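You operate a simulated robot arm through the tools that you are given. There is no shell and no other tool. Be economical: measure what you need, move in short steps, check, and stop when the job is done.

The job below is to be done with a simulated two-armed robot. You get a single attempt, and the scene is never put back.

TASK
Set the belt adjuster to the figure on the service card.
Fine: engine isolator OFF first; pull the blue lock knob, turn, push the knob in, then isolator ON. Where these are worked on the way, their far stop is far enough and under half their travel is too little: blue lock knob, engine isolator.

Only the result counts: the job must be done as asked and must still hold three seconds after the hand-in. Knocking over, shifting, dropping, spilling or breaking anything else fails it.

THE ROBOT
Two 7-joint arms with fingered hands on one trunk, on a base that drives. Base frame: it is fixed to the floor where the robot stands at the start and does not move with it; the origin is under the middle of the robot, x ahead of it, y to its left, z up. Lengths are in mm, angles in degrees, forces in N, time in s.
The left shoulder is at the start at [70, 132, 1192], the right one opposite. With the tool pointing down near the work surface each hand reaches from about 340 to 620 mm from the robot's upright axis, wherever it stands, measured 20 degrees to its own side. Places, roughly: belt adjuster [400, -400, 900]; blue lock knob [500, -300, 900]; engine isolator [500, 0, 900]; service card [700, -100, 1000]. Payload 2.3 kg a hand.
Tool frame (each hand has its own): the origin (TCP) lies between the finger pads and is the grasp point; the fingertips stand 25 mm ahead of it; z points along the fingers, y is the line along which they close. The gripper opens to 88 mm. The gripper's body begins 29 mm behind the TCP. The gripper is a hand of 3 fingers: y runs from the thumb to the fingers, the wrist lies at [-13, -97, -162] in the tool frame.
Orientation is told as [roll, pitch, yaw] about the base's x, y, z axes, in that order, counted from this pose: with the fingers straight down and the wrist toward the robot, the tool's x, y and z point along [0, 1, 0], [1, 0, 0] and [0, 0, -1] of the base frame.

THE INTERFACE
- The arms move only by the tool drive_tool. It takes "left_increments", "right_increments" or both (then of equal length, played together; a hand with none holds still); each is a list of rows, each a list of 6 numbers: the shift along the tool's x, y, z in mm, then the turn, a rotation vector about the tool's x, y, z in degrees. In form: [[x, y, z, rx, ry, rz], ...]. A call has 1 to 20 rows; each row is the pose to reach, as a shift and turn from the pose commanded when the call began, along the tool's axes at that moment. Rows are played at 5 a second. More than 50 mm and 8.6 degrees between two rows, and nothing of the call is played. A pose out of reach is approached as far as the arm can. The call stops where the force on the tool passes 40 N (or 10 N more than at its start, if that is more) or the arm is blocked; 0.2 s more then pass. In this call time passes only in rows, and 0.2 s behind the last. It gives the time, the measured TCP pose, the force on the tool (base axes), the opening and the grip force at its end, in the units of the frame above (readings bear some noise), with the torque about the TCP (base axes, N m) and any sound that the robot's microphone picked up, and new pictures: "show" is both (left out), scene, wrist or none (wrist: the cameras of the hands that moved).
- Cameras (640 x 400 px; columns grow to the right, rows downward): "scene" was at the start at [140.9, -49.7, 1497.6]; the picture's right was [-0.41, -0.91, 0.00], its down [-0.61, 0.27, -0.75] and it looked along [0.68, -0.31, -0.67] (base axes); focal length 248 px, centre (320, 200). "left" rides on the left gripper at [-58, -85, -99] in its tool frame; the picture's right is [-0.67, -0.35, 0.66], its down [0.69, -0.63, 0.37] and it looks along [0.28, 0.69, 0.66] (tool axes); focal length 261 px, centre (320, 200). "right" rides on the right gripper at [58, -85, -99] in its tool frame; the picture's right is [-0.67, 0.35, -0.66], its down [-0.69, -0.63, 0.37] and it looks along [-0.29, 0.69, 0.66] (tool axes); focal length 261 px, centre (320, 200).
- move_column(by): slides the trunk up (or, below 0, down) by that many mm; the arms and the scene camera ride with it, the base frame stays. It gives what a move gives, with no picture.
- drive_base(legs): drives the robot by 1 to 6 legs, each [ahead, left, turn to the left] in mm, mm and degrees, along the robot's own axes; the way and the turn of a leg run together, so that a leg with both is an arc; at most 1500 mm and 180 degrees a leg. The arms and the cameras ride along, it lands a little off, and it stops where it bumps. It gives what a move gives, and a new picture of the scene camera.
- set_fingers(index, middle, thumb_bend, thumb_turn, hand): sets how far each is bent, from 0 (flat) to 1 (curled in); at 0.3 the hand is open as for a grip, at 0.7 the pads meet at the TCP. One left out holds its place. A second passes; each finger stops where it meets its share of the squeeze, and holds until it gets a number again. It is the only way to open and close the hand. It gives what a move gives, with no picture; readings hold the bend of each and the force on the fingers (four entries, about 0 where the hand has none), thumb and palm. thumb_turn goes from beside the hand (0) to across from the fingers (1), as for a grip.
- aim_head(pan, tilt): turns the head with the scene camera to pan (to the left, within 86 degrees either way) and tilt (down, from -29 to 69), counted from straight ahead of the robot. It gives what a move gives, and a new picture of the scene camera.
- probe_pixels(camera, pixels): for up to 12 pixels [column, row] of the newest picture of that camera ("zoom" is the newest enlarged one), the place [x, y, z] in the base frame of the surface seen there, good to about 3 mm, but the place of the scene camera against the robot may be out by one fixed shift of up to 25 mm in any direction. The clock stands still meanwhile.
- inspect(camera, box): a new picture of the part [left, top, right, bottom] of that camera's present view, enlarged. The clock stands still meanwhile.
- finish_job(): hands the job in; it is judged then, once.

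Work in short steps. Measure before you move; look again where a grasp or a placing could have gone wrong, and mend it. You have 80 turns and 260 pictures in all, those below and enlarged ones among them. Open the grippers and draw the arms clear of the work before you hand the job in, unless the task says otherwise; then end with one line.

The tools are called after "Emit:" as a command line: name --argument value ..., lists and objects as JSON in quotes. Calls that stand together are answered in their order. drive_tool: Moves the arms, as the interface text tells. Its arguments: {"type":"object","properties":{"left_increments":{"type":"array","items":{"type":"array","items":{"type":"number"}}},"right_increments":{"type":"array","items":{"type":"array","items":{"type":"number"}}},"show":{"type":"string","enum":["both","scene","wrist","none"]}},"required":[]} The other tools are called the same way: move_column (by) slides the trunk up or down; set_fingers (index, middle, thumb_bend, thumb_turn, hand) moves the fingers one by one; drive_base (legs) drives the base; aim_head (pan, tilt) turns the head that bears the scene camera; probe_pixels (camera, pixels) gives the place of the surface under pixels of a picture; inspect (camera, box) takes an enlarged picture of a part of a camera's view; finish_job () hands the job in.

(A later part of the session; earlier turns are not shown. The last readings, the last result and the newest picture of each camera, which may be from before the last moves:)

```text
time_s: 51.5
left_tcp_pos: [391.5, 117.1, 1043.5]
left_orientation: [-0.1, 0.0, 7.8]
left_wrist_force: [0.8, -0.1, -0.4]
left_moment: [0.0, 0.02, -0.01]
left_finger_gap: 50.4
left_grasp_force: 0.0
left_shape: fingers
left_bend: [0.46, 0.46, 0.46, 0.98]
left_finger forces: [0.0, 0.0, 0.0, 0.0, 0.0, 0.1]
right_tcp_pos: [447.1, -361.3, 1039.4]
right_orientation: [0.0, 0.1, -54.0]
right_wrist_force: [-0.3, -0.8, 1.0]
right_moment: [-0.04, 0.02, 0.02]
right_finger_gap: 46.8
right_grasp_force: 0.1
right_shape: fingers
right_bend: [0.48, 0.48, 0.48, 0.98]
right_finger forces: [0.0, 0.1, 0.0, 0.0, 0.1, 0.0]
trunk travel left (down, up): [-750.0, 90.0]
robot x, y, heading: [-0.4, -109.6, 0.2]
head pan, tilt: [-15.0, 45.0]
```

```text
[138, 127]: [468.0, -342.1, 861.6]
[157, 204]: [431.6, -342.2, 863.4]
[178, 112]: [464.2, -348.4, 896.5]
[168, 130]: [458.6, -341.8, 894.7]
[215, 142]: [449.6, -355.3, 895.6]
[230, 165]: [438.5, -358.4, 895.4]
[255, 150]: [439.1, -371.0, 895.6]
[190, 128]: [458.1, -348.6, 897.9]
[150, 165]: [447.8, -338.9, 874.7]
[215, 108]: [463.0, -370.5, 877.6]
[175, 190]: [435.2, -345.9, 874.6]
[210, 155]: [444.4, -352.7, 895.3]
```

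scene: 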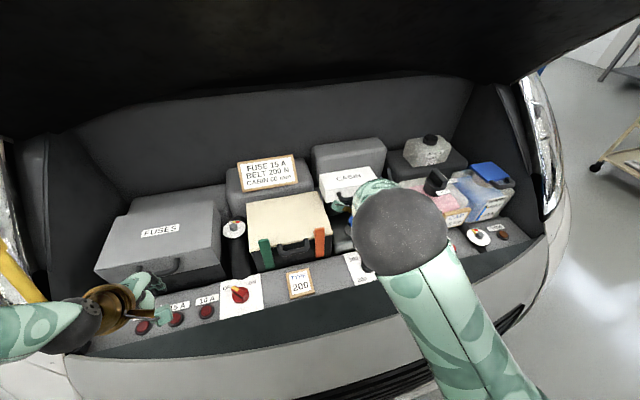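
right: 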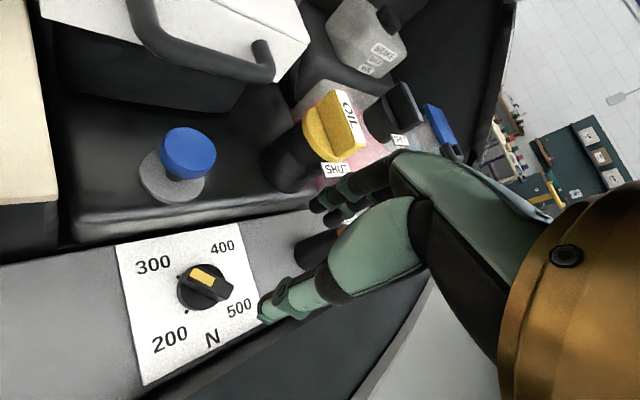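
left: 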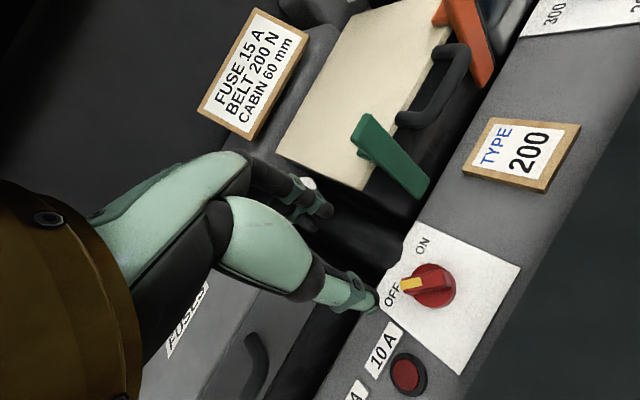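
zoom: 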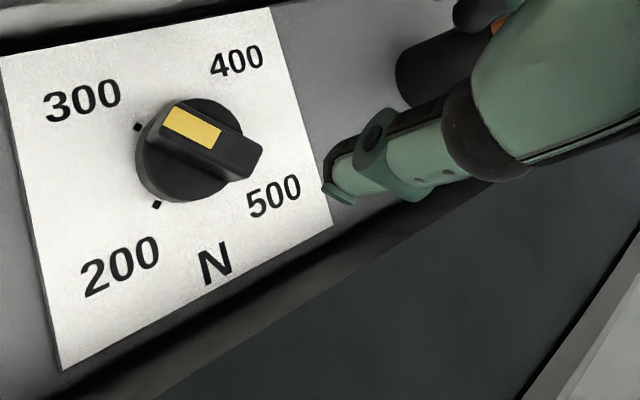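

Dial centre ≈(450,-359), bar at ~38°, the 200 tick at ~135°. I descend on the bar with yaw -54.

Emit:
drive_tool --right_increments '[[4, 0, 45, 0, 0, 0], [4, 0, 90, 0, 0, 0], [4, 0, 118, 0, 0, 0], [4, 0, 135, 0, 0, 0]]' --show "wrist"

Emit:
inspect --camera "right" --box '[200, 180, 400, 360]'

```text
time_s: 52.5
left_tcp_pos: [391.8, 116.5, 1044.5]
left_orientation: [0.0, 0.1, 8.0]
left_wrist_force: [0.4, 0.1, 0.0]
left_moment: [0.01, 0.01, 0.0]
left_finger_gap: 50.1
left_grasp_force: 0.0
left_shape: fingers
left_bend: [0.46, 0.46, 0.46, 0.98]
left_finger forces: [0.0, 0.1, 0.0, 0.0, 0.1, 0.0]
right_tcp_pos: [450.1, -359.1, 903.1]
right_orientation: [-0.1, 0.1, -54.0]
right_wrist_force: [0.7, 0.5, -0.4]
right_moment: [-0.04, -0.01, 0.01]
right_finger_gap: 46.5
right_grasp_force: 0.0
right_shape: fingers
right_bend: [0.48, 0.48, 0.48, 0.98]
right_finger forces: [0.0, 0.0, 0.0, 0.1, 0.0, 0.0]
trunk travel left (down, up): [-750.0, 90.0]
robot x, y, heading: [1.7, -108.9, 0.1]
head pan, tilt: [-15.0, 45.0]
```

right: 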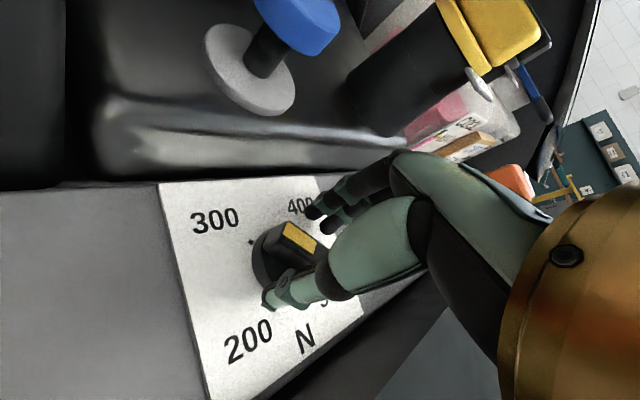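

```text
2.22 times, centred on (300, 270) of right
```

zoom: 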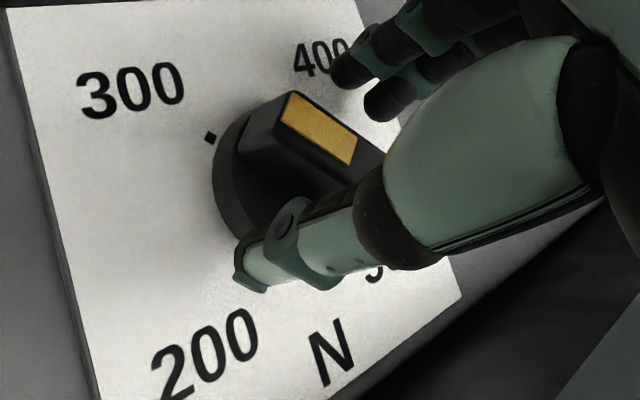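

Bar is between thumb and fingers, no contact. I close firmly.

Emit:
set_fingers --hand "right" --index 0.85 --middle 0.85 --thumb_bend 0.85

Emit:
inspect --camera "right" --box '[200, 180, 400, 360]'

```text
time_s: 53.5
left_tcp_pos: [389.6, 115.4, 1044.8]
left_orientation: [0.0, -0.1, 7.8]
left_wrist_force: [0.1, 0.0, 0.5]
left_moment: [0.0, -0.02, 0.01]
left_finger_gap: 49.8
left_grasp_force: 0.1
left_shape: fingers
left_bend: [0.46, 0.46, 0.46, 0.98]
left_finger forces: [0.0, 0.0, 0.1, 0.0, 0.0, 0.0]
right_tcp_pos: [447.4, -361.8, 902.5]
right_orientation: [0.0, 0.0, -54.0]
right_wrist_force: [-9.2, -1.0, -7.9]
right_moment: [-0.14, 0.22, 0.03]
right_finger_gap: 6.7
right_grasp_force: 21.0
right_shape: fingers
right_bend: [0.73, 0.63, 0.65, 0.96]
right_finger forces: [8.6, 12.6, 0.0, 0.0, 21.7, 0.0]
trunk travel left (down, up): [-750.0, 90.0]
robot x, y, heading: [1.8, -107.4, -0.1]
head pan, tilt: [-15.0, 45.0]
```

```text
2.22 times, centred on (300, 270) of right
```

zoom: 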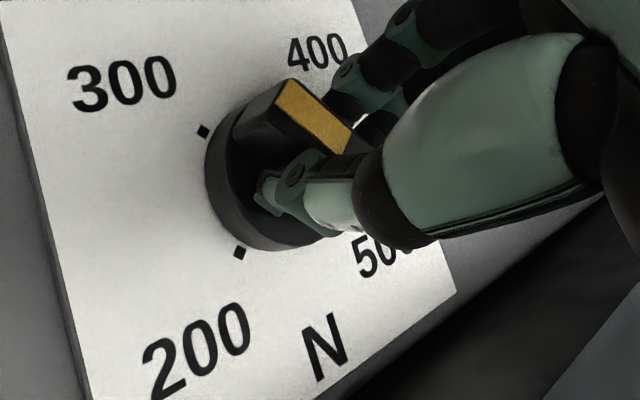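

Held with 21 N. I turn CCW 72° about the pivot first and look.

Emit:
drive_tool --right_increments '[[0, 0, 0, 0, 0, -8], [0, 0, 0, 0, 0, -16], [0, 0, 0, 0, 0, -24], [0, 0, 0, 0, 0, -32], [0, 0, 0, 0, 0, -40], [0, 0, 0, 0, 0, -48], [0, 0, 0, 0, 0, -56], [0, 0, 0, 0, 0, -64], [0, 0, 0, 0, 0, -72]]' --show "wrist"

Emit:
inspect --camera "right" --box '[200, 180, 400, 360]'

```text
time_s: 55.5
left_tcp_pos: [392.5, 115.6, 1044.0]
left_orientation: [0.1, 0.2, 7.9]
left_wrist_force: [0.6, 0.2, -0.2]
left_moment: [-0.01, -0.04, 0.01]
left_finger_gap: 49.8
left_grasp_force: 0.0
left_shape: fingers
left_bend: [0.46, 0.46, 0.46, 0.98]
left_finger forces: [0.0, 0.0, 0.0, 0.0, 0.1, 0.1]
right_tcp_pos: [451.8, -361.5, 902.8]
right_orientation: [0.1, 0.0, 18.1]
right_wrist_force: [3.2, -3.6, -6.2]
right_moment: [-0.09, -0.08, -0.02]
right_finger_gap: 6.1
right_grasp_force: 19.8
right_shape: fingers
right_bend: [0.74, 0.72, 0.7, 0.92]
right_finger forces: [17.3, 4.0, 0.0, 0.0, 17.9, 0.1]
right hand out of reach, approached as far as the arm can: row 1
trunk travel left (down, up): [-750.0, 90.0]
robot x, y, heading: [2.1, -108.1, 0.2]
head pan, tilt: [-15.0, 45.0]
```

right: 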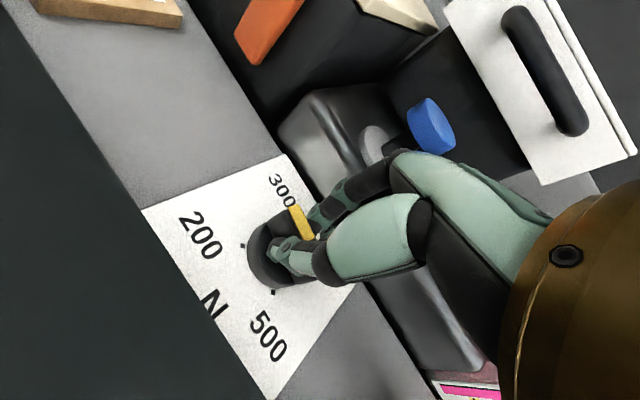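

```text
2.22 times, centred on (300, 270) of right
```

zoom: 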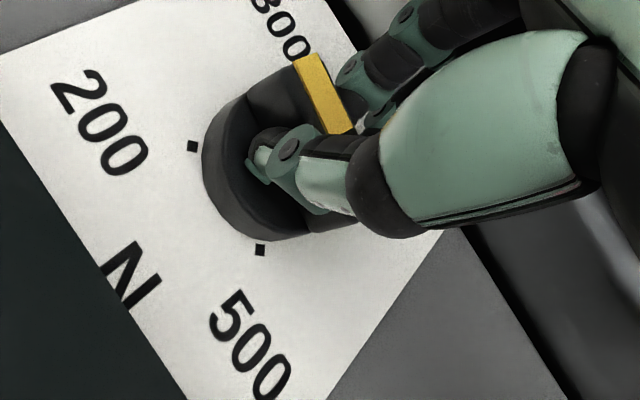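

The bar slipped in the grip and only came to about 300. I open to see its true angle and regrip squarely.

Emit:
set_fingers --hand "right" --index 0.46 --middle 0.46 --thumb_bend 0.46

Emit:
drive_tool --right_increments '[[0, 0, -40, 0, 0, 0], [0, 0, -80, 0, 0, 0]]' --show "wrist"

Emit:
inspect --camera "right" --box '[130, 200, 330, 380]'

```text
time_s: 56.5
left_tcp_pos: [390.7, 117.4, 1044.5]
left_orientation: [0.0, 0.1, 7.9]
left_wrist_force: [0.1, -0.1, 0.5]
left_moment: [-0.01, 0.02, 0.01]
left_finger_gap: 50.2
left_grasp_force: 0.1
left_shape: fingers
left_bend: [0.46, 0.46, 0.46, 0.98]
left_finger forces: [0.1, 0.1, 0.0, 0.0, 0.0, 0.0]
right_tcp_pos: [449.3, -360.2, 904.7]
right_orientation: [0.0, 0.0, 18.1]
right_wrist_force: [-0.9, 0.6, -0.1]
right_moment: [0.0, 0.0, -0.03]
right_finger_gap: 49.9
right_grasp_force: 0.0
right_shape: fingers
right_bend: [0.46, 0.46, 0.46, 0.97]
right_finger forces: [0.0, 0.1, 0.0, 0.1, 0.0, 0.0]
trunk travel left (down, up): [-750.0, 90.0]
robot x, y, heading: [3.3, -107.9, 0.3]
head pan, tilt: [-15.0, 45.0]
```

```text
time_s: 57.1
left_tcp_pos: [390.7, 118.3, 1044.9]
left_orientation: [-0.1, -0.1, 7.9]
left_wrist_force: [0.2, 0.4, -0.1]
left_moment: [-0.05, 0.05, -0.01]
left_finger_gap: 50.0
left_grasp_force: 0.0
left_shape: fingers
left_bend: [0.46, 0.46, 0.46, 0.98]
left_finger forces: [0.0, 0.1, 0.1, 0.0, 0.0, 0.0]
right_tcp_pos: [449.7, -359.4, 983.4]
right_orientation: [-0.2, 0.0, 18.2]
right_wrist_force: [0.1, -0.3, 0.6]
right_moment: [0.0, 0.01, 0.01]
right_finger_gap: 50.1
right_grasp_force: 0.1
right_shape: fingers
right_bend: [0.46, 0.46, 0.46, 0.97]
right_finger forces: [0.0, 0.1, 0.0, 0.1, 0.1, 0.1]
trunk travel left (down, up): [-750.0, 90.0]
robot x, y, heading: [1.9, -107.4, 0.4]
head pan, tilt: [-15.0, 45.0]
```

right: 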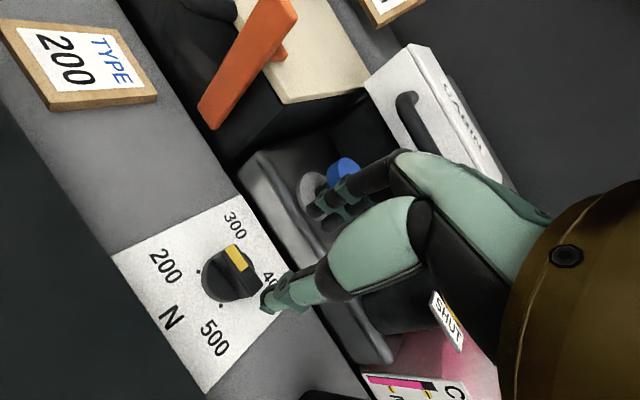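

```text
2.22 times, centred on (230, 290) of right
```

zoom: 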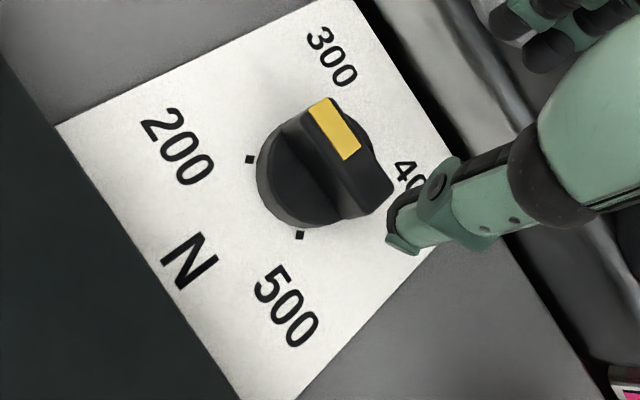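

Emit:
probe_pixels --camera "zoom" --pixels '[[322, 103], [352, 155], [318, 112], [332, 103], [365, 208], [385, 190], [345, 160], [250, 159], [300, 235], [335, 215], [270, 160], [355, 150]]'

```text
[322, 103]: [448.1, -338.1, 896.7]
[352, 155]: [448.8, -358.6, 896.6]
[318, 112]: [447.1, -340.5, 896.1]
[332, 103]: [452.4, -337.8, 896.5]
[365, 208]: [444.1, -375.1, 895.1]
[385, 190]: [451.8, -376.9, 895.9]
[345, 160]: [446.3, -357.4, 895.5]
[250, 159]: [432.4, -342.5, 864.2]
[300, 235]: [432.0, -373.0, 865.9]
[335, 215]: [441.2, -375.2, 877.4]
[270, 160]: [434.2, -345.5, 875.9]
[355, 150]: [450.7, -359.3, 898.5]
```

The bar is actually at 87° (≈250); 48° more to go. I turn the hand to yaw -3 (square to the bar), descend and grip.

Emit:
drive_tool --right_increments '[[0, 0, 0, 0, 0, 7], [0, 0, 20, 0, 0, 14], [0, 0, 45, 0, 0, 21.2], [0, 0, 65, 0, 0, 21.2], [0, 0, 79.5, 0, 0, 21.2]]' --show "none"

Emit:
set_fingers --hand "right" --index 0.85 --middle 0.85 --thumb_bend 0.85

Emit:
inspect --camera "right" --box '[200, 180, 400, 360]'

```text
time_s: 58.3
left_tcp_pos: [391.0, 117.0, 1045.2]
left_orientation: [-0.1, 0.0, 7.9]
left_wrist_force: [-0.2, 0.0, -0.3]
left_moment: [-0.01, -0.02, -0.03]
left_finger_gap: 49.8
left_grasp_force: 0.1
left_shape: fingers
left_bend: [0.46, 0.46, 0.46, 0.98]
left_finger forces: [0.0, 0.1, 0.0, 0.0, 0.1, 0.1]
right_tcp_pos: [449.9, -360.9, 904.5]
right_orientation: [0.0, 0.0, -3.4]
right_wrist_force: [0.2, 0.5, 0.9]
right_moment: [-0.01, 0.06, 0.02]
right_finger_gap: 50.0
right_grasp_force: 0.0
right_shape: fingers
right_bend: [0.46, 0.46, 0.46, 0.97]
right_finger forces: [0.1, 0.0, 0.0, 0.0, 0.0, 0.0]
trunk travel left (down, up): [-750.0, 90.0]
robot x, y, heading: [4.0, -109.4, 0.4]
head pan, tilt: [-15.0, 45.0]
```

```text
time_s: 59.3
left_tcp_pos: [393.4, 113.8, 1045.7]
left_orientation: [0.2, -0.1, 7.8]
left_wrist_force: [0.1, 0.5, -0.1]
left_moment: [0.01, 0.01, 0.0]
left_finger_gap: 50.2
left_grasp_force: 0.0
left_shape: fingers
left_bend: [0.46, 0.46, 0.46, 0.98]
left_finger forces: [0.0, 0.0, 0.0, 0.0, 0.0, 0.0]
right_tcp_pos: [450.7, -364.4, 902.8]
right_orientation: [0.1, 0.2, -3.4]
right_wrist_force: [-0.6, -7.6, -7.9]
right_moment: [-0.22, 0.03, 0.01]
right_finger_gap: 6.3
right_grasp_force: 23.2
right_shape: fingers
right_bend: [0.73, 0.75, 0.69, 0.92]
right_finger forces: [15.0, 10.0, 0.0, 0.0, 20.7, 0.0]
trunk travel left (down, up): [-750.0, 90.0]
robot x, y, heading: [0.9, -107.5, -0.0]
head pan, tilt: [-15.0, 45.0]
```

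```text
2.22 times, centred on (300, 270) of right
```

zoom: 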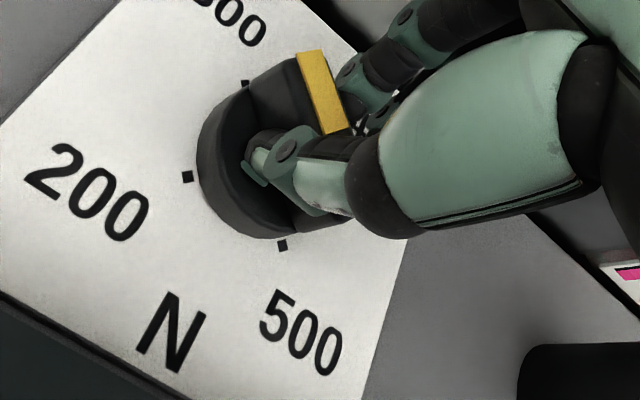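

The grip seats with the bar skewed ~20° in the fingers, consistently; so I turn 64° with that skew and look.

Emit:
drive_tool --right_increments '[[0, 0, 0, 0, 0, -8], [0, 0, 0, 0, 0, -16], [0, 0, 0, 0, 0, -24], [0, 0, 0, 0, 0, -32], [0, 0, 0, 0, 0, -40], [0, 0, 0, 0, 0, -48], [0, 0, 0, 0, 0, -56], [0, 0, 0, 0, 0, -64]]' --show "wrist"

Emit:
inspect --camera "right" --box '[200, 180, 400, 360]'

```text
time_s: 61.1
left_tcp_pos: [397.9, 117.2, 1041.9]
left_orientation: [0.1, 0.3, 7.9]
left_wrist_force: [-0.1, 0.1, 0.2]
left_moment: [0.02, -0.01, -0.01]
left_finger_gap: 49.9
left_grasp_force: 0.1
left_shape: fingers
left_bend: [0.46, 0.46, 0.46, 0.98]
left_finger forces: [0.0, 0.2, 0.1, 0.0, 0.0, 0.0]
right_tcp_pos: [456.5, -359.8, 900.6]
right_orientation: [0.2, 0.0, 60.9]
right_wrist_force: [20.7, -3.3, 4.7]
right_moment: [-0.04, -0.37, -0.08]
right_finger_gap: 6.4
right_grasp_force: 29.6
right_shape: fingers
right_bend: [0.73, 0.77, 0.72, 0.91]
right_finger forces: [26.9, 12.2, 0.1, 0.0, 19.5, 0.1]
trunk travel left (down, up): [-750.0, 90.0]
robot x, y, heading: [1.0, -109.4, 0.3]
head pan, tilt: [-15.0, 45.0]
```

right: 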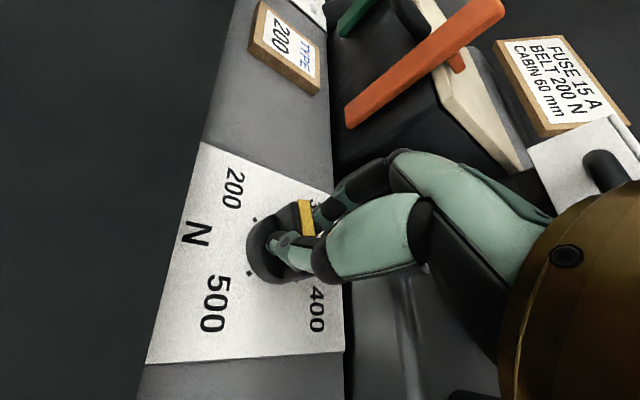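

```text
2.22 times, centred on (300, 270) of right
```

zoom: 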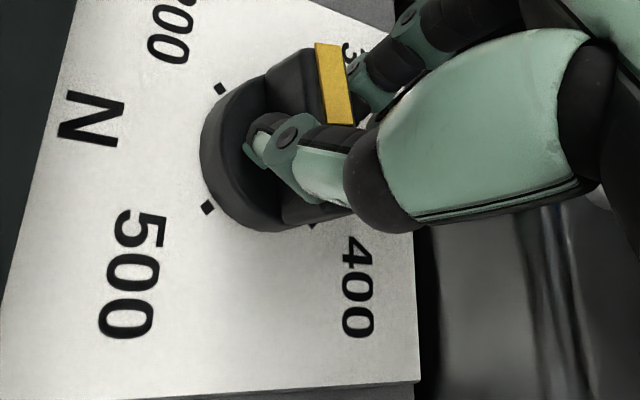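

Uncertain how far it came; I open, rise and look.

Emit:
set_fingers --hand "right" --index 0.46 --middle 0.46 --thumb_bend 0.46

Emit:
drive_tool --right_increments '[[0, 0, -40, 0, 0, 4], [0, 0, -80, 0, 0, 8]]' --show "wrist"

Emit:
inspect --camera "right" --box '[130, 180, 330, 360]'

```text
time_s: 62.1
left_tcp_pos: [391.4, 117.3, 1045.6]
left_orientation: [0.0, -0.1, 7.9]
left_wrist_force: [-0.1, 0.9, 0.8]
left_moment: [0.0, 0.0, -0.01]
left_finger_gap: 49.9
left_grasp_force: 0.1
left_shape: fingers
left_bend: [0.46, 0.46, 0.46, 0.98]
left_finger forces: [0.1, 0.0, 0.0, 0.0, 0.0, 0.0]
right_tcp_pos: [449.2, -360.6, 905.4]
right_orientation: [0.0, -0.1, 60.8]
right_wrist_force: [0.3, 0.1, 0.1]
right_moment: [0.03, 0.02, -0.01]
right_finger_gap: 50.1
right_grasp_force: 0.0
right_shape: fingers
right_bend: [0.46, 0.46, 0.46, 0.97]
right_finger forces: [0.0, 0.1, 0.0, 0.0, 0.0, 0.0]
trunk travel left (down, up): [-750.0, 90.0]
robot x, y, heading: [2.6, -107.4, 0.2]
head pan, tilt: [-15.0, 45.0]
```

```text
time_s: 62.7
left_tcp_pos: [390.2, 117.2, 1044.5]
left_orientation: [0.0, -0.1, 7.9]
left_wrist_force: [0.2, -0.1, -0.4]
left_moment: [0.0, 0.0, 0.0]
left_finger_gap: 49.8
left_grasp_force: 0.1
left_shape: fingers
left_bend: [0.46, 0.46, 0.46, 0.98]
left_finger forces: [0.1, 0.0, 0.0, 0.0, 0.0, 0.0]
right_tcp_pos: [448.8, -359.4, 987.9]
right_orientation: [-0.1, 0.0, 52.7]
right_wrist_force: [-0.1, -0.4, 0.0]
right_moment: [0.02, -0.04, 0.01]
right_finger_gap: 49.9
right_grasp_force: 0.0
right_shape: fingers
right_bend: [0.46, 0.46, 0.46, 0.97]
right_finger forces: [0.0, 0.0, 0.0, 0.1, 0.1, 0.1]
trunk travel left (down, up): [-750.0, 90.0]
robot x, y, heading: [-6.2, -110.8, 0.3]
head pan, tilt: [-15.0, 45.0]
```

right: 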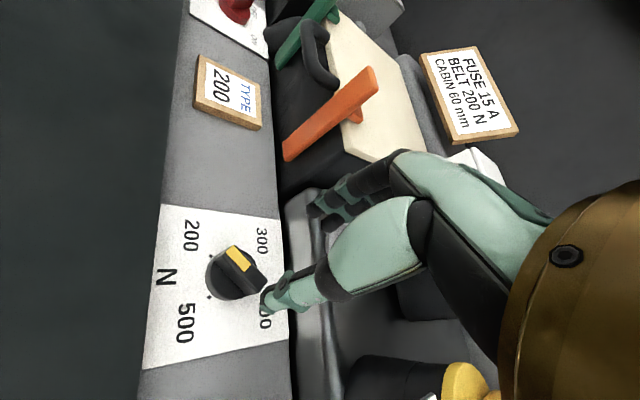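

```text
2.22 times, centred on (230, 270) of right
```

zoom: 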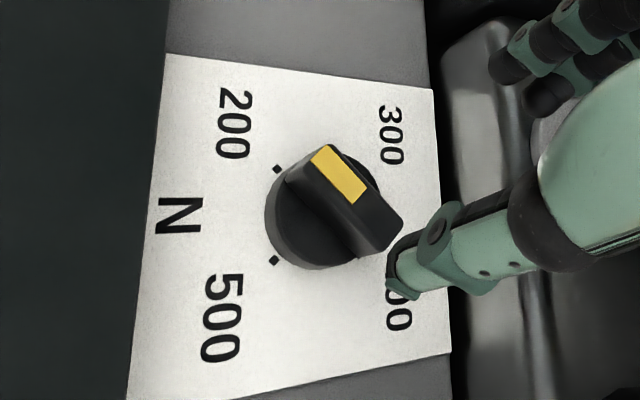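

Emit:
probe_pixels --camera "zoom" --pixels '[[322, 150], [357, 202], [316, 158], [330, 150], [378, 245], [396, 226], [277, 168], [273, 260], [338, 178], [365, 210]]'

```text
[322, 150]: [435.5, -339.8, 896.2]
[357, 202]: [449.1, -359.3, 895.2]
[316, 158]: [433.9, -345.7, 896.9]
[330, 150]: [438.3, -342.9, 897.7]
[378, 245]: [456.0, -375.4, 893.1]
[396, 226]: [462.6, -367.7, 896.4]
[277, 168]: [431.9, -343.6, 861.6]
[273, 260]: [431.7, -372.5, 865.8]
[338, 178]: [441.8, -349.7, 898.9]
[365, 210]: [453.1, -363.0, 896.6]
```

Bar now at ~129°, the 200 tick is at ~140°. The grip consistently holds at bar = yaw + 69, so I regrip at yaw 61 and then turn the last ~11°.

Emit:
drive_tool --right_increments '[[0.3, 1.5, 30, 0, 0, -8.3], [0.3, 1.5, 60, 0, 0, -8.3], [0.3, 1.5, 83, 0, 0, -8.3]]' --show "none"

Emit:
set_fingers --hand "right" --index 0.85 --middle 0.85 --thumb_bend 0.85

Emit:
drive_tool --right_increments '[[0, 0, 0, 0, 0, -5], [0, 0, 0, 0, 0, -10]]' --show "wrist"

Emit:
inspect --camera "right" --box '[200, 180, 400, 360]'

```text
time_s: 63.5
left_tcp_pos: [391.1, 116.9, 1045.8]
left_orientation: [-0.1, 0.0, 7.9]
left_wrist_force: [0.3, 0.3, 0.0]
left_moment: [0.01, -0.02, -0.01]
left_finger_gap: 50.1
left_grasp_force: 0.1
left_shape: fingers
left_bend: [0.46, 0.46, 0.46, 0.98]
left_finger forces: [0.1, 0.0, 0.1, 0.0, 0.0, 0.0]
right_tcp_pos: [449.7, -358.9, 901.9]
right_orientation: [-0.1, 0.0, 61.0]
right_wrist_force: [-0.2, -0.2, 0.1]
right_moment: [0.02, 0.01, 0.02]
right_finger_gap: 50.0
right_grasp_force: 0.1
right_shape: fingers
right_bend: [0.46, 0.46, 0.46, 0.97]
right_finger forces: [0.0, 0.0, 0.0, 0.0, 0.0, 0.0]
trunk travel left (down, up): [-750.0, 90.0]
robot x, y, heading: [1.6, -106.9, 0.4]
head pan, tilt: [-15.0, 45.0]
```

```text
time_s: 64.5
left_tcp_pos: [392.1, 117.7, 1044.1]
left_orientation: [-0.1, 0.1, 7.9]
left_wrist_force: [0.5, 0.3, -0.2]
left_moment: [-0.01, -0.01, 0.02]
left_finger_gap: 49.7
left_grasp_force: 0.1
left_shape: fingers
left_bend: [0.46, 0.46, 0.46, 0.98]
left_finger forces: [0.0, 0.0, 0.1, 0.0, 0.0, 0.0]
right_tcp_pos: [450.9, -357.1, 902.8]
right_orientation: [0.0, 0.0, 61.1]
right_wrist_force: [9.6, 0.0, 12.9]
right_moment: [0.17, -0.35, -0.08]
right_finger_gap: 20.6
right_grasp_force: 23.3
right_shape: fingers
right_bend: [0.58, 0.59, 0.62, 0.97]
right_finger forces: [13.6, 14.0, 0.0, 0.1, 19.4, 0.1]
trunk travel left (down, up): [-750.0, 90.0]
robot x, y, heading: [-2.5, -107.0, 0.2]
head pan, tilt: [-15.0, 45.0]
```

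```text
time_s: 65.1
left_tcp_pos: [392.5, 116.4, 1044.9]
left_orientation: [-0.1, 0.1, 7.9]
left_wrist_force: [0.2, 0.7, -0.3]
left_moment: [-0.02, 0.03, -0.02]
left_finger_gap: 49.9
left_grasp_force: 0.1
left_shape: fingers
left_bend: [0.46, 0.46, 0.46, 0.98]
left_finger forces: [0.1, 0.0, 0.0, 0.0, 0.0, 0.0]
right_tcp_pos: [451.7, -358.0, 900.4]
right_orientation: [0.0, 0.0, 71.1]
right_wrist_force: [17.0, -2.9, 18.2]
right_moment: [0.01, -0.46, -0.24]
right_finger_gap: 21.2
right_grasp_force: 28.3
right_shape: fingers
right_bend: [0.57, 0.6, 0.63, 0.95]
right_finger forces: [19.0, 16.2, 0.1, 0.0, 20.7, 0.0]
trunk travel left (down, up): [-750.0, 90.0]
robot x, y, heading: [1.4, -107.1, 0.4]
head pan, tilt: [-15.0, 45.0]
```

right: 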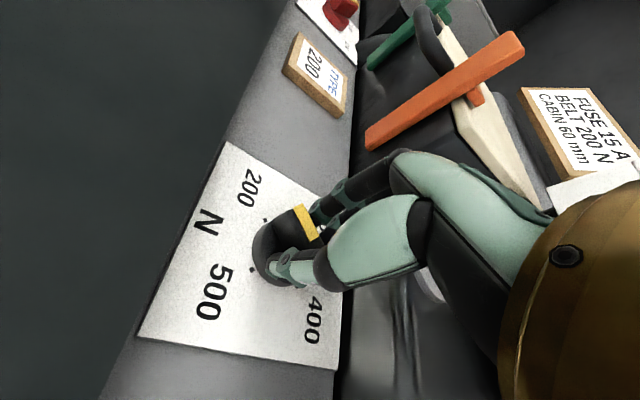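

```text
2.22 times, centred on (300, 270) of right
```

zoom: 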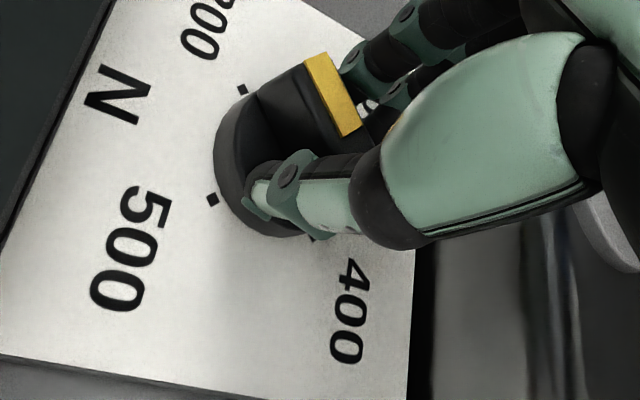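

I open, rise, and measure the bar again.

Emit:
set_fingers --hand "right" --index 0.46 --middle 0.46 --thumb_bend 0.46

Emit:
drive_tool --right_increments '[[0, 0, -40, 0, 0, 8], [0, 0, -80, 0, 0, 16]]' --show "wrist"

Emit:
inspect --camera "right" --box '[130, 180, 330, 360]'

Emit:
inspect --camera "right" --box '[190, 225, 290, 315]'

```text
time_s: 66.1
left_tcp_pos: [392.3, 117.6, 1044.1]
left_orientation: [0.0, 0.0, 7.9]
left_wrist_force: [-0.6, -0.6, -0.1]
left_moment: [-0.02, 0.0, -0.01]
left_finger_gap: 49.8
left_grasp_force: 0.1
left_shape: fingers
left_bend: [0.46, 0.46, 0.46, 0.98]
left_finger forces: [0.0, 0.0, 0.1, 0.1, 0.0, 0.1]
right_tcp_pos: [449.5, -357.8, 901.1]
right_orientation: [0.0, 0.0, 71.1]
right_wrist_force: [0.6, 0.0, -0.1]
right_moment: [-0.01, -0.02, -0.04]
right_finger_gap: 50.0
right_grasp_force: 0.1
right_shape: fingers
right_bend: [0.46, 0.46, 0.46, 0.97]
right_finger forces: [0.0, 0.0, 0.0, 0.0, 0.1, 0.1]
trunk travel left (down, up): [-750.0, 90.0]
robot x, y, heading: [2.5, -111.7, 0.4]
head pan, tilt: [-15.0, 45.0]
```

```text
time_s: 66.7
left_tcp_pos: [390.7, 118.0, 1045.5]
left_orientation: [-0.1, -0.2, 7.9]
left_wrist_force: [0.1, 0.9, 0.5]
left_moment: [0.0, -0.03, -0.02]
left_finger_gap: 50.0
left_grasp_force: 0.0
left_shape: fingers
left_bend: [0.46, 0.46, 0.46, 0.98]
left_finger forces: [0.1, 0.0, 0.0, 0.0, 0.0, 0.1]
right_tcp_pos: [450.6, -355.4, 982.7]
right_orientation: [-0.1, 0.0, 55.0]
right_wrist_force: [-0.9, -0.2, 0.2]
right_moment: [-0.03, 0.03, 0.0]
right_finger_gap: 49.9
right_grasp_force: 0.0
right_shape: fingers
right_bend: [0.46, 0.46, 0.46, 0.97]
right_finger forces: [0.1, 0.0, 0.0, 0.0, 0.1, 0.1]
trunk travel left (down, up): [-750.0, 90.0]
robot x, y, heading: [0.9, -108.3, 0.5]
head pan, tilt: [-15.0, 45.0]
```

right: 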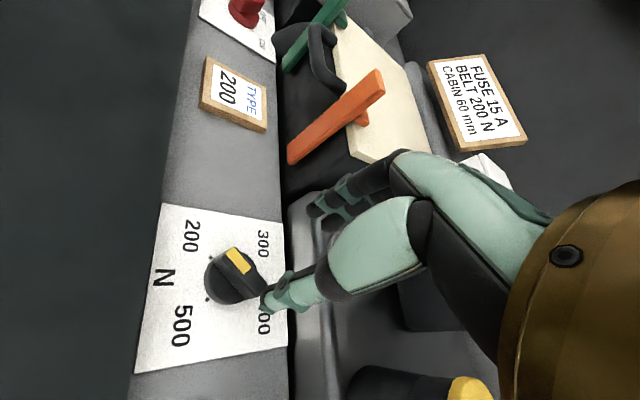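

```text
2.22 times, centred on (230, 270) of right
```

zoom: 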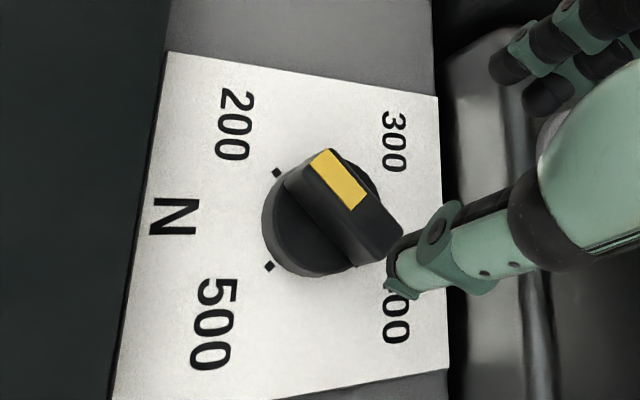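

```text
4.44 times, centred on (240, 270) of right
```

zoom: 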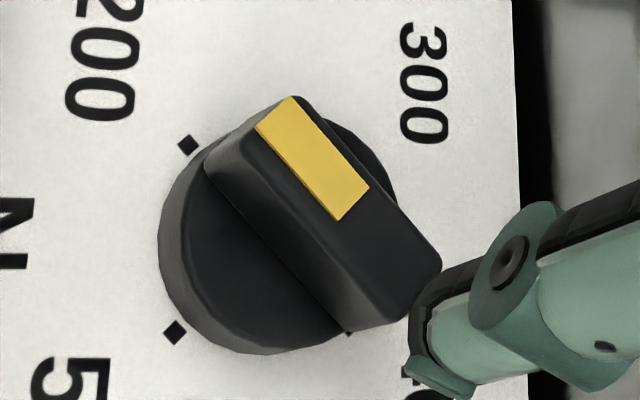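

Emit:
probe_pixels --camera "zoom" --pixels '[[288, 102], [264, 128], [364, 186], [338, 214], [430, 262], [395, 300], [188, 145], [174, 332], [313, 158], [350, 200], [276, 115], [412, 281]]'

```text
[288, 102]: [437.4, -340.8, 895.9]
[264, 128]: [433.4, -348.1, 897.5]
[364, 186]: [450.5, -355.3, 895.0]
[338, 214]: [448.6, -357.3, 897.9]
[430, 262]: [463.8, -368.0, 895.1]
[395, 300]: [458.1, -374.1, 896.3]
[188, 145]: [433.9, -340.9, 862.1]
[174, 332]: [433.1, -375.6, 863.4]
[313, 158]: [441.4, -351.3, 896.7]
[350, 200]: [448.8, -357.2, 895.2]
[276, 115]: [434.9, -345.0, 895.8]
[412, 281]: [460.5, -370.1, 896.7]
```

By ray geometry from this picture the 200 tick is at 135.7° and the bar at 135° – set on 200. Now I raise the right hand, turn it back to yaw -90 with the forward tilt, and return above the blue knob to push it in.

Emit:
drive_tool --right_increments '[[0, 0, -40, 0, 0, 0], [0, 0, -80, 0, 0, 8], [0, 0, -97, 0, 0, 16], [0, 0, -97, 0, 0, 24], [0, 0, -97, 0, 0, 32], [0, 0, -97, 0, 0, 40], [0, 0, -97, 0, 0, 48], [0, 0, -97, 0, 0, 56], [0, 0, -97, 0, 0, 64], [0, 0, -97, 0, 0, 72], [0, 0, -97, 0, 0, 80], [0, 0, -97, 0, 0, 88], [0, 0, -97, 0, 0, 96.5], [0, 0, -97, 0, 0, 105], [0, 0, -97, 0, 0, 113.5], [0, 0, -97, 0, 0, 122], [0, 0, -97, 0, 0, 130.5], [0, 0, -97, 0, 0, 138], [0, 0, -97, 0, 0, 145]]' --show "none"

Emit:
drive_tool --right_increments '[[14, -2, 0, 0, 6, 0], [28, -5, 0, 0, 12, 0], [42, -7, 0, 0, 18, 0], [56, -10, 0, 0, 24, 0], [70, -12, 0, 0, 30, 0], [83, -14.5, 0, 0, 36, 0]]' --show "wrist"

Emit:
set_fingers --hand "right" --index 0.42 --middle 0.42 --thumb_bend 0.42

```text
time_s: 70.7
left_tcp_pos: [391.8, 116.5, 1045.6]
left_orientation: [0.0, -0.1, 8.0]
left_wrist_force: [-0.1, -0.2, -0.8]
left_moment: [-0.01, -0.02, 0.0]
left_finger_gap: 50.1
left_grasp_force: 0.0
left_shape: fingers
left_bend: [0.46, 0.46, 0.46, 0.98]
left_finger forces: [0.1, 0.0, 0.1, 0.0, 0.0, 0.1]
right_tcp_pos: [335.0, -434.0, 988.5]
right_orientation: [1.2, -0.2, -79.1]
right_wrist_force: [0.0, -0.2, 0.5]
right_moment: [0.0, 0.01, -0.01]
right_finger_gap: 49.9
right_grasp_force: 0.0
right_shape: fingers
right_bend: [0.46, 0.46, 0.46, 0.97]
right_finger forces: [0.0, 0.1, 0.0, 0.0, 0.1, 0.0]
right hand out of reach, approached as far as the arm can: row 13, 14, 15, 16, 17, 18, 19
trunk travel left (down, up): [-750.0, 90.0]
robot x, y, heading: [-1.8, -108.2, 0.4]
head pan, tilt: [-15.0, 45.0]
```

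```text
time_s: 72.1
left_tcp_pos: [391.2, 116.3, 1045.1]
left_orientation: [0.0, 0.0, 7.9]
left_wrist_force: [0.3, -0.3, 0.1]
left_moment: [-0.03, -0.02, -0.03]
left_finger_gap: 50.2
left_grasp_force: 0.0
left_shape: fingers
left_bend: [0.46, 0.46, 0.46, 0.98]
left_finger forces: [0.1, 0.1, 0.0, 0.0, 0.1, 0.1]
right_tcp_pos: [415.2, -405.3, 994.3]
right_orientation: [37.6, -0.3, -79.0]
right_wrist_force: [-0.1, 0.3, 0.5]
right_moment: [-0.02, 0.02, -0.03]
right_finger_gap: 50.0
right_grasp_force: 0.0
right_shape: fingers
right_bend: [0.46, 0.46, 0.46, 0.97]
right_finger forces: [0.1, 0.0, 0.0, 0.1, 0.0, 0.0]
trunk travel left (down, up): [-750.0, 90.0]
robot x, y, heading: [1.8, -111.0, 0.5]
head pan, tilt: [-15.0, 45.0]
```

right: 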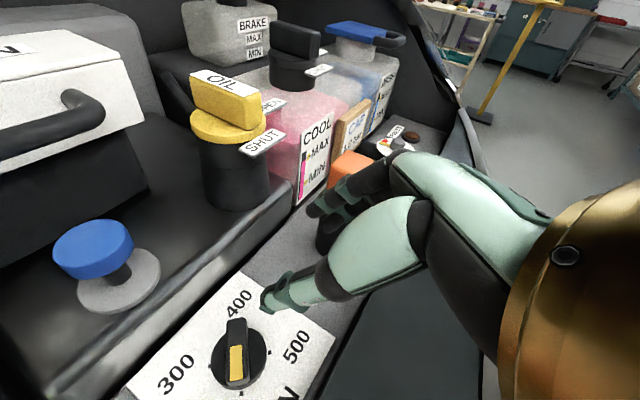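

```text
time_s: 73.1
left_tcp_pos: [390.3, 117.1, 1045.6]
left_orientation: [0.0, 0.1, 7.9]
left_wrist_force: [-0.1, 0.4, -0.2]
left_moment: [-0.01, 0.05, 0.01]
left_finger_gap: 49.9
left_grasp_force: 0.1
left_shape: fingers
left_bend: [0.46, 0.46, 0.46, 0.98]
left_finger forces: [0.0, 0.0, 0.0, 0.0, 0.0, 0.0]
right_tcp_pos: [416.7, -404.4, 995.2]
right_orientation: [37.4, -0.1, -79.2]
right_wrist_force: [0.6, -0.9, -0.2]
right_moment: [0.0, -0.01, -0.03]
right_finger_gap: 58.7
right_grasp_force: 0.1
right_shape: fingers
right_bend: [0.42, 0.42, 0.42, 0.97]
right_finger forces: [0.1, 0.0, 0.0, 0.0, 0.0, 0.1]
trunk travel left (down, up): [-750.0, 90.0]
robot x, y, heading: [-3.6, -108.8, 0.5]
head pan, tilt: [-15.0, 45.0]
```

The arm took another configuration and drifted low for a while; I check the scene for anything touched before going on.

Emit:
aim_head --pan -20 --tilt 45

Emit:
inspect --camera "scene" --box '[260, 150, 520, 310]'

```text
time_s: 73.8
left_tcp_pos: [391.1, 115.5, 1046.4]
left_orientation: [0.0, 0.1, 7.9]
left_wrist_force: [0.3, -0.1, 0.5]
left_moment: [0.0, 0.02, -0.01]
left_finger_gap: 49.9
left_grasp_force: 0.0
left_shape: fingers
left_bend: [0.46, 0.46, 0.46, 0.98]
left_finger forces: [0.0, 0.1, 0.0, 0.0, 0.0, 0.1]
right_tcp_pos: [416.5, -405.8, 993.4]
right_orientation: [37.4, -0.2, -79.2]
right_wrist_force: [0.6, -1.0, 0.2]
right_moment: [-0.04, 0.01, 0.02]
right_finger_gap: 58.7
right_grasp_force: 0.0
right_shape: fingers
right_bend: [0.42, 0.42, 0.42, 0.97]
right_finger forces: [0.1, 0.1, 0.1, 0.1, 0.0, 0.0]
trunk travel left (down, up): [-750.0, 90.0]
robot x, y, heading: [0.4, -110.3, 0.1]
head pan, tilt: [-20.0, 45.0]
```

scene: 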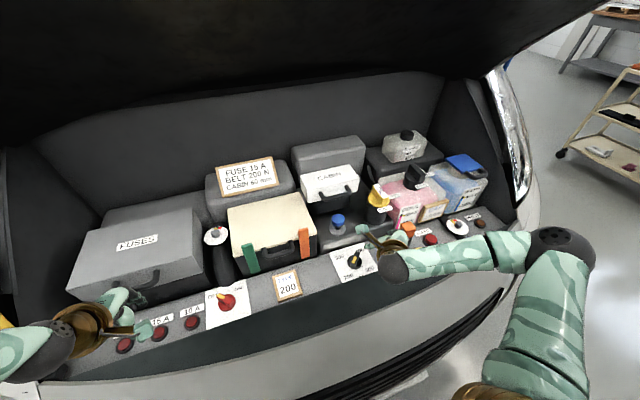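

```text
2.46 times, centred on (390, 230) of scene
```

zoom: 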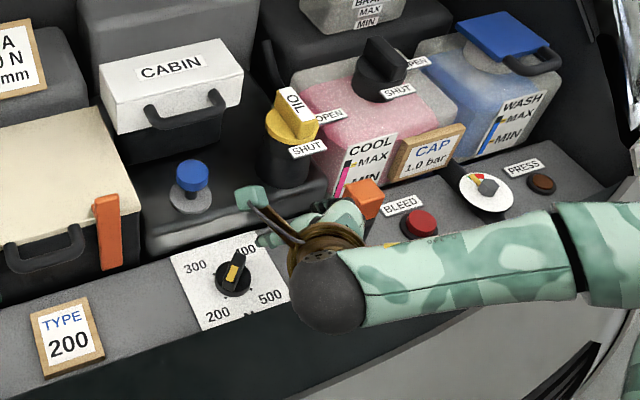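

Nothing disturbed, pointer on 200. The elbow has swung low to the right; I lift the hand straight up to get back to the natural posture.

Emit:
drive_tool --right_increments '[[24, 0, -32, 0, 0, 0], [48, 0, -64, 0, 0, 0], [72, 0, -96, 0, 0, 0]]' --show "scene"

```text
time_s: 74.6
left_tcp_pos: [390.3, 117.4, 1044.9]
left_orientation: [0.0, -0.1, 7.8]
left_wrist_force: [0.0, 0.2, 0.4]
left_moment: [0.0, -0.01, 0.0]
left_finger_gap: 49.8
left_grasp_force: 0.1
left_shape: fingers
left_bend: [0.46, 0.46, 0.46, 0.98]
left_finger forces: [0.1, 0.0, 0.0, 0.0, 0.0, 0.0]
right_tcp_pos: [413.5, -402.5, 1114.5]
right_orientation: [37.3, -0.1, -79.0]
right_wrist_force: [-0.4, 0.5, -0.3]
right_moment: [-0.02, -0.01, -0.01]
right_finger_gap: 58.7
right_grasp_force: 0.1
right_shape: fingers
right_bend: [0.42, 0.42, 0.42, 0.97]
right_finger forces: [0.0, 0.1, 0.0, 0.1, 0.0, 0.0]
trunk travel left (down, up): [-750.0, 90.0]
robot x, y, heading: [6.8, -110.8, 0.4]
head pan, tilt: [-20.0, 45.0]
```

scene: 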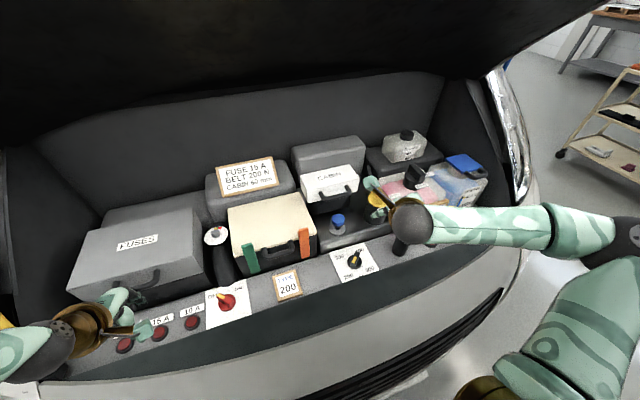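

Good, it follows again. I move over the blue knob (533,-341,1078) correcting yaw to -90.

Emit:
drive_tool --right_increments '[[20, -9, 26, -1.6, 0, 2.2], [41, -19, 53, -3.3, 0, 4.4], [61, -28, 80, -5, 0, 6.6], [81.5, -37.6, 106.5, -6.6, 0, 8.8]]'

Emit:
inspect --camera "right" --box '[150, 220, 370, 400]'

```text
time_s: 75.6
left_tcp_pos: [392.0, 116.7, 1044.1]
left_orientation: [-0.1, 0.0, 7.9]
left_wrist_force: [-0.6, 0.2, 0.7]
left_moment: [-0.03, 0.0, -0.01]
left_finger_gap: 50.1
left_grasp_force: 0.0
left_shape: fingers
left_bend: [0.46, 0.46, 0.46, 0.98]
left_finger forces: [0.0, 0.0, 0.0, 0.1, 0.0, 0.0]
right_tcp_pos: [535.7, -340.5, 1078.7]
right_orientation: [37.3, 0.0, -90.1]
right_wrist_force: [0.7, -1.0, 0.5]
right_moment: [-0.01, 0.05, -0.04]
right_finger_gap: 58.8
right_grasp_force: 0.0
right_shape: fingers
right_bend: [0.42, 0.42, 0.42, 0.97]
right_finger forces: [0.0, 0.1, 0.0, 0.1, 0.1, 0.0]
trunk travel left (down, up): [-750.0, 90.0]
robot x, y, heading: [-1.3, -109.9, 0.3]
head pan, tilt: [-20.0, 45.0]
```

scene: 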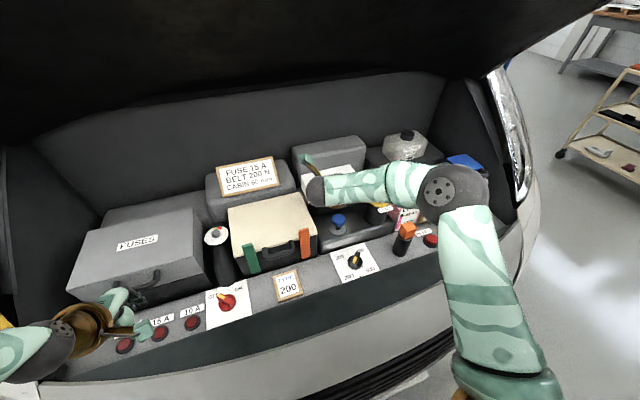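
right: 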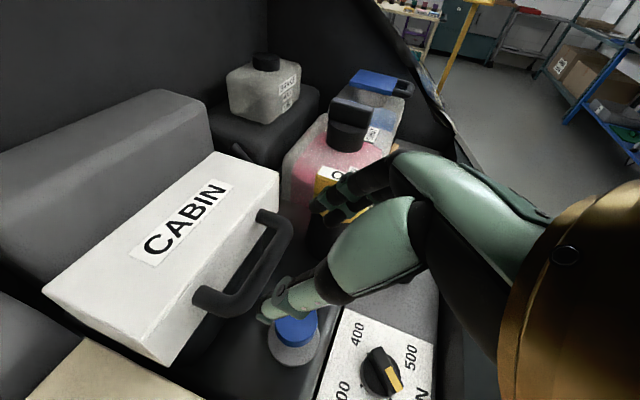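

```text
2.22 times, centred on (260, 310) of right
```

zoom: 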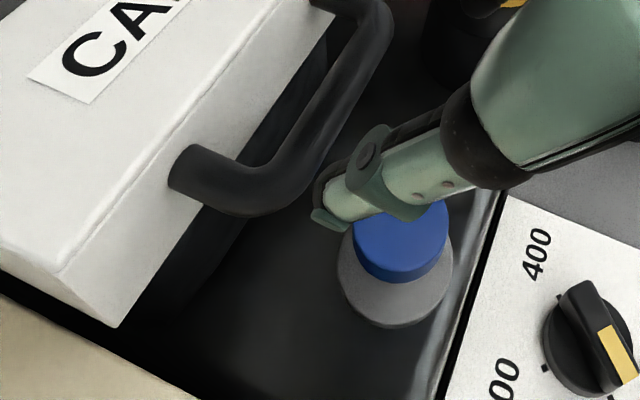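

The elbow now hangs over the right side; I probe how high forearm and elbow are above the caps there.

Emit:
probe_pixels --camera "scene" --pixels '[[455, 190], [400, 185], [350, 188], [318, 190], [480, 260], [405, 235], [402, 145], [404, 214], [382, 206], [465, 165]]'

```text
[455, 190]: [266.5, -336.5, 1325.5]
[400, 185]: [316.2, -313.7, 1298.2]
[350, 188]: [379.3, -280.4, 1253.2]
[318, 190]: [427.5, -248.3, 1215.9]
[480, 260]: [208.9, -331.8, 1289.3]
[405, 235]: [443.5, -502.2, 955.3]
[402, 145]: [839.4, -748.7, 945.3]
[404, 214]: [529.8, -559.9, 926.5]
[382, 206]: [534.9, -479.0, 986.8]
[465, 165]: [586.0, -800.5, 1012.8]
```

Elbow and forearm are high (z>1200), no conflict. I descend vertically 117 mm to straddle the knob.

Emit:
drive_tool --right_increments '[[-24, 0, 32, 0, 0, 0], [-48, 0, 63, 0, 0, 0], [-62, 0, 81, 0, 0, 0], [-71, 0, 93, 0, 0, 0]]' --show "wrist"

Emit:
set_fingers --hand "right" --index 0.85 --middle 0.85 --thumb_bend 0.85

Emit:
inspect --camera "right" --box '[200, 180, 400, 360]'

```text
time_s: 76.6
left_tcp_pos: [391.2, 116.4, 1044.8]
left_orientation: [0.0, 0.0, 7.9]
left_wrist_force: [-0.9, 0.7, -0.1]
left_moment: [0.0, 0.02, 0.01]
left_finger_gap: 50.3
left_grasp_force: 0.1
left_shape: fingers
left_bend: [0.46, 0.46, 0.46, 0.98]
left_finger forces: [0.0, 0.1, 0.0, 0.0, 0.0, 0.0]
right_tcp_pos: [534.3, -343.3, 964.2]
right_orientation: [37.4, 0.0, -90.1]
right_wrist_force: [-0.3, -0.1, -0.2]
right_moment: [-0.03, -0.03, 0.0]
right_finger_gap: 58.9
right_grasp_force: 0.1
right_shape: fingers
right_bend: [0.42, 0.42, 0.42, 0.97]
right_finger forces: [0.0, 0.0, 0.1, 0.1, 0.1, 0.0]
trunk travel left (down, up): [-750.0, 90.0]
robot x, y, heading: [3.5, -105.8, 0.2]
head pan, tilt: [-20.0, 45.0]
```

right: 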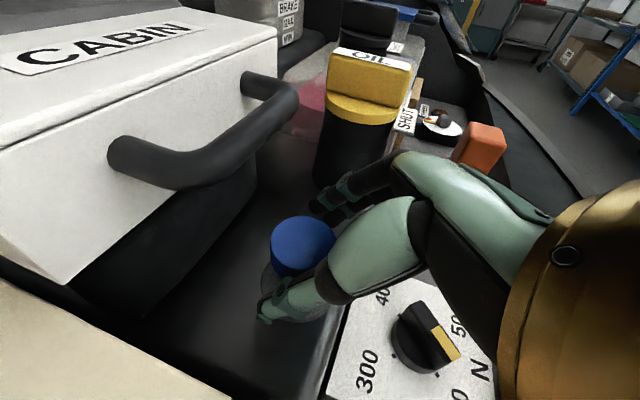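

```text
time_s: 77.6
left_tcp_pos: [393.7, 115.2, 1045.0]
left_orientation: [0.0, 0.0, 7.8]
left_wrist_force: [0.2, 0.1, 0.5]
left_moment: [-0.04, 0.01, 0.02]
left_finger_gap: 50.0
left_grasp_force: 0.1
left_shape: fingers
left_bend: [0.46, 0.46, 0.46, 0.98]
left_finger forces: [0.0, 0.0, 0.0, 0.0, 0.0, 0.1]
right_tcp_pos: [535.6, -343.3, 963.2]
right_orientation: [37.2, -0.1, -90.0]
right_wrist_force: [-1.7, 1.1, -8.8]
right_moment: [0.1, 0.02, 0.12]
right_finger_gap: 24.2
right_grasp_force: 23.5
right_shape: fingers
right_bend: [0.58, 0.64, 0.6, 0.96]
right_finger forces: [11.5, 13.8, 0.0, 0.1, 21.7, 0.0]
trunk travel left (down, up): [-750.0, 90.0]
robot x, y, heading: [0.7, -107.2, 0.6]
head pan, tilt: [-20.0, 45.0]
```

```text
2.22 times, centred on (300, 270) of right
```

zoom: 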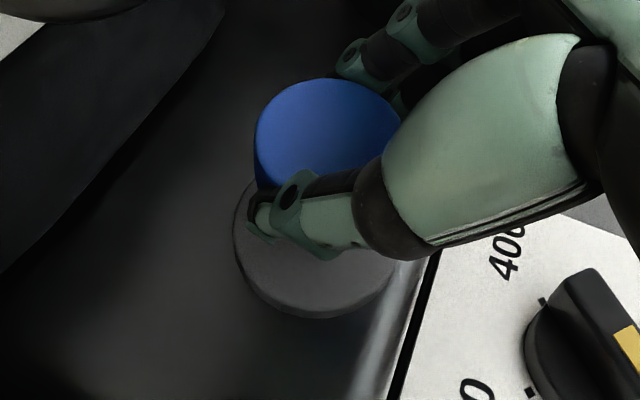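

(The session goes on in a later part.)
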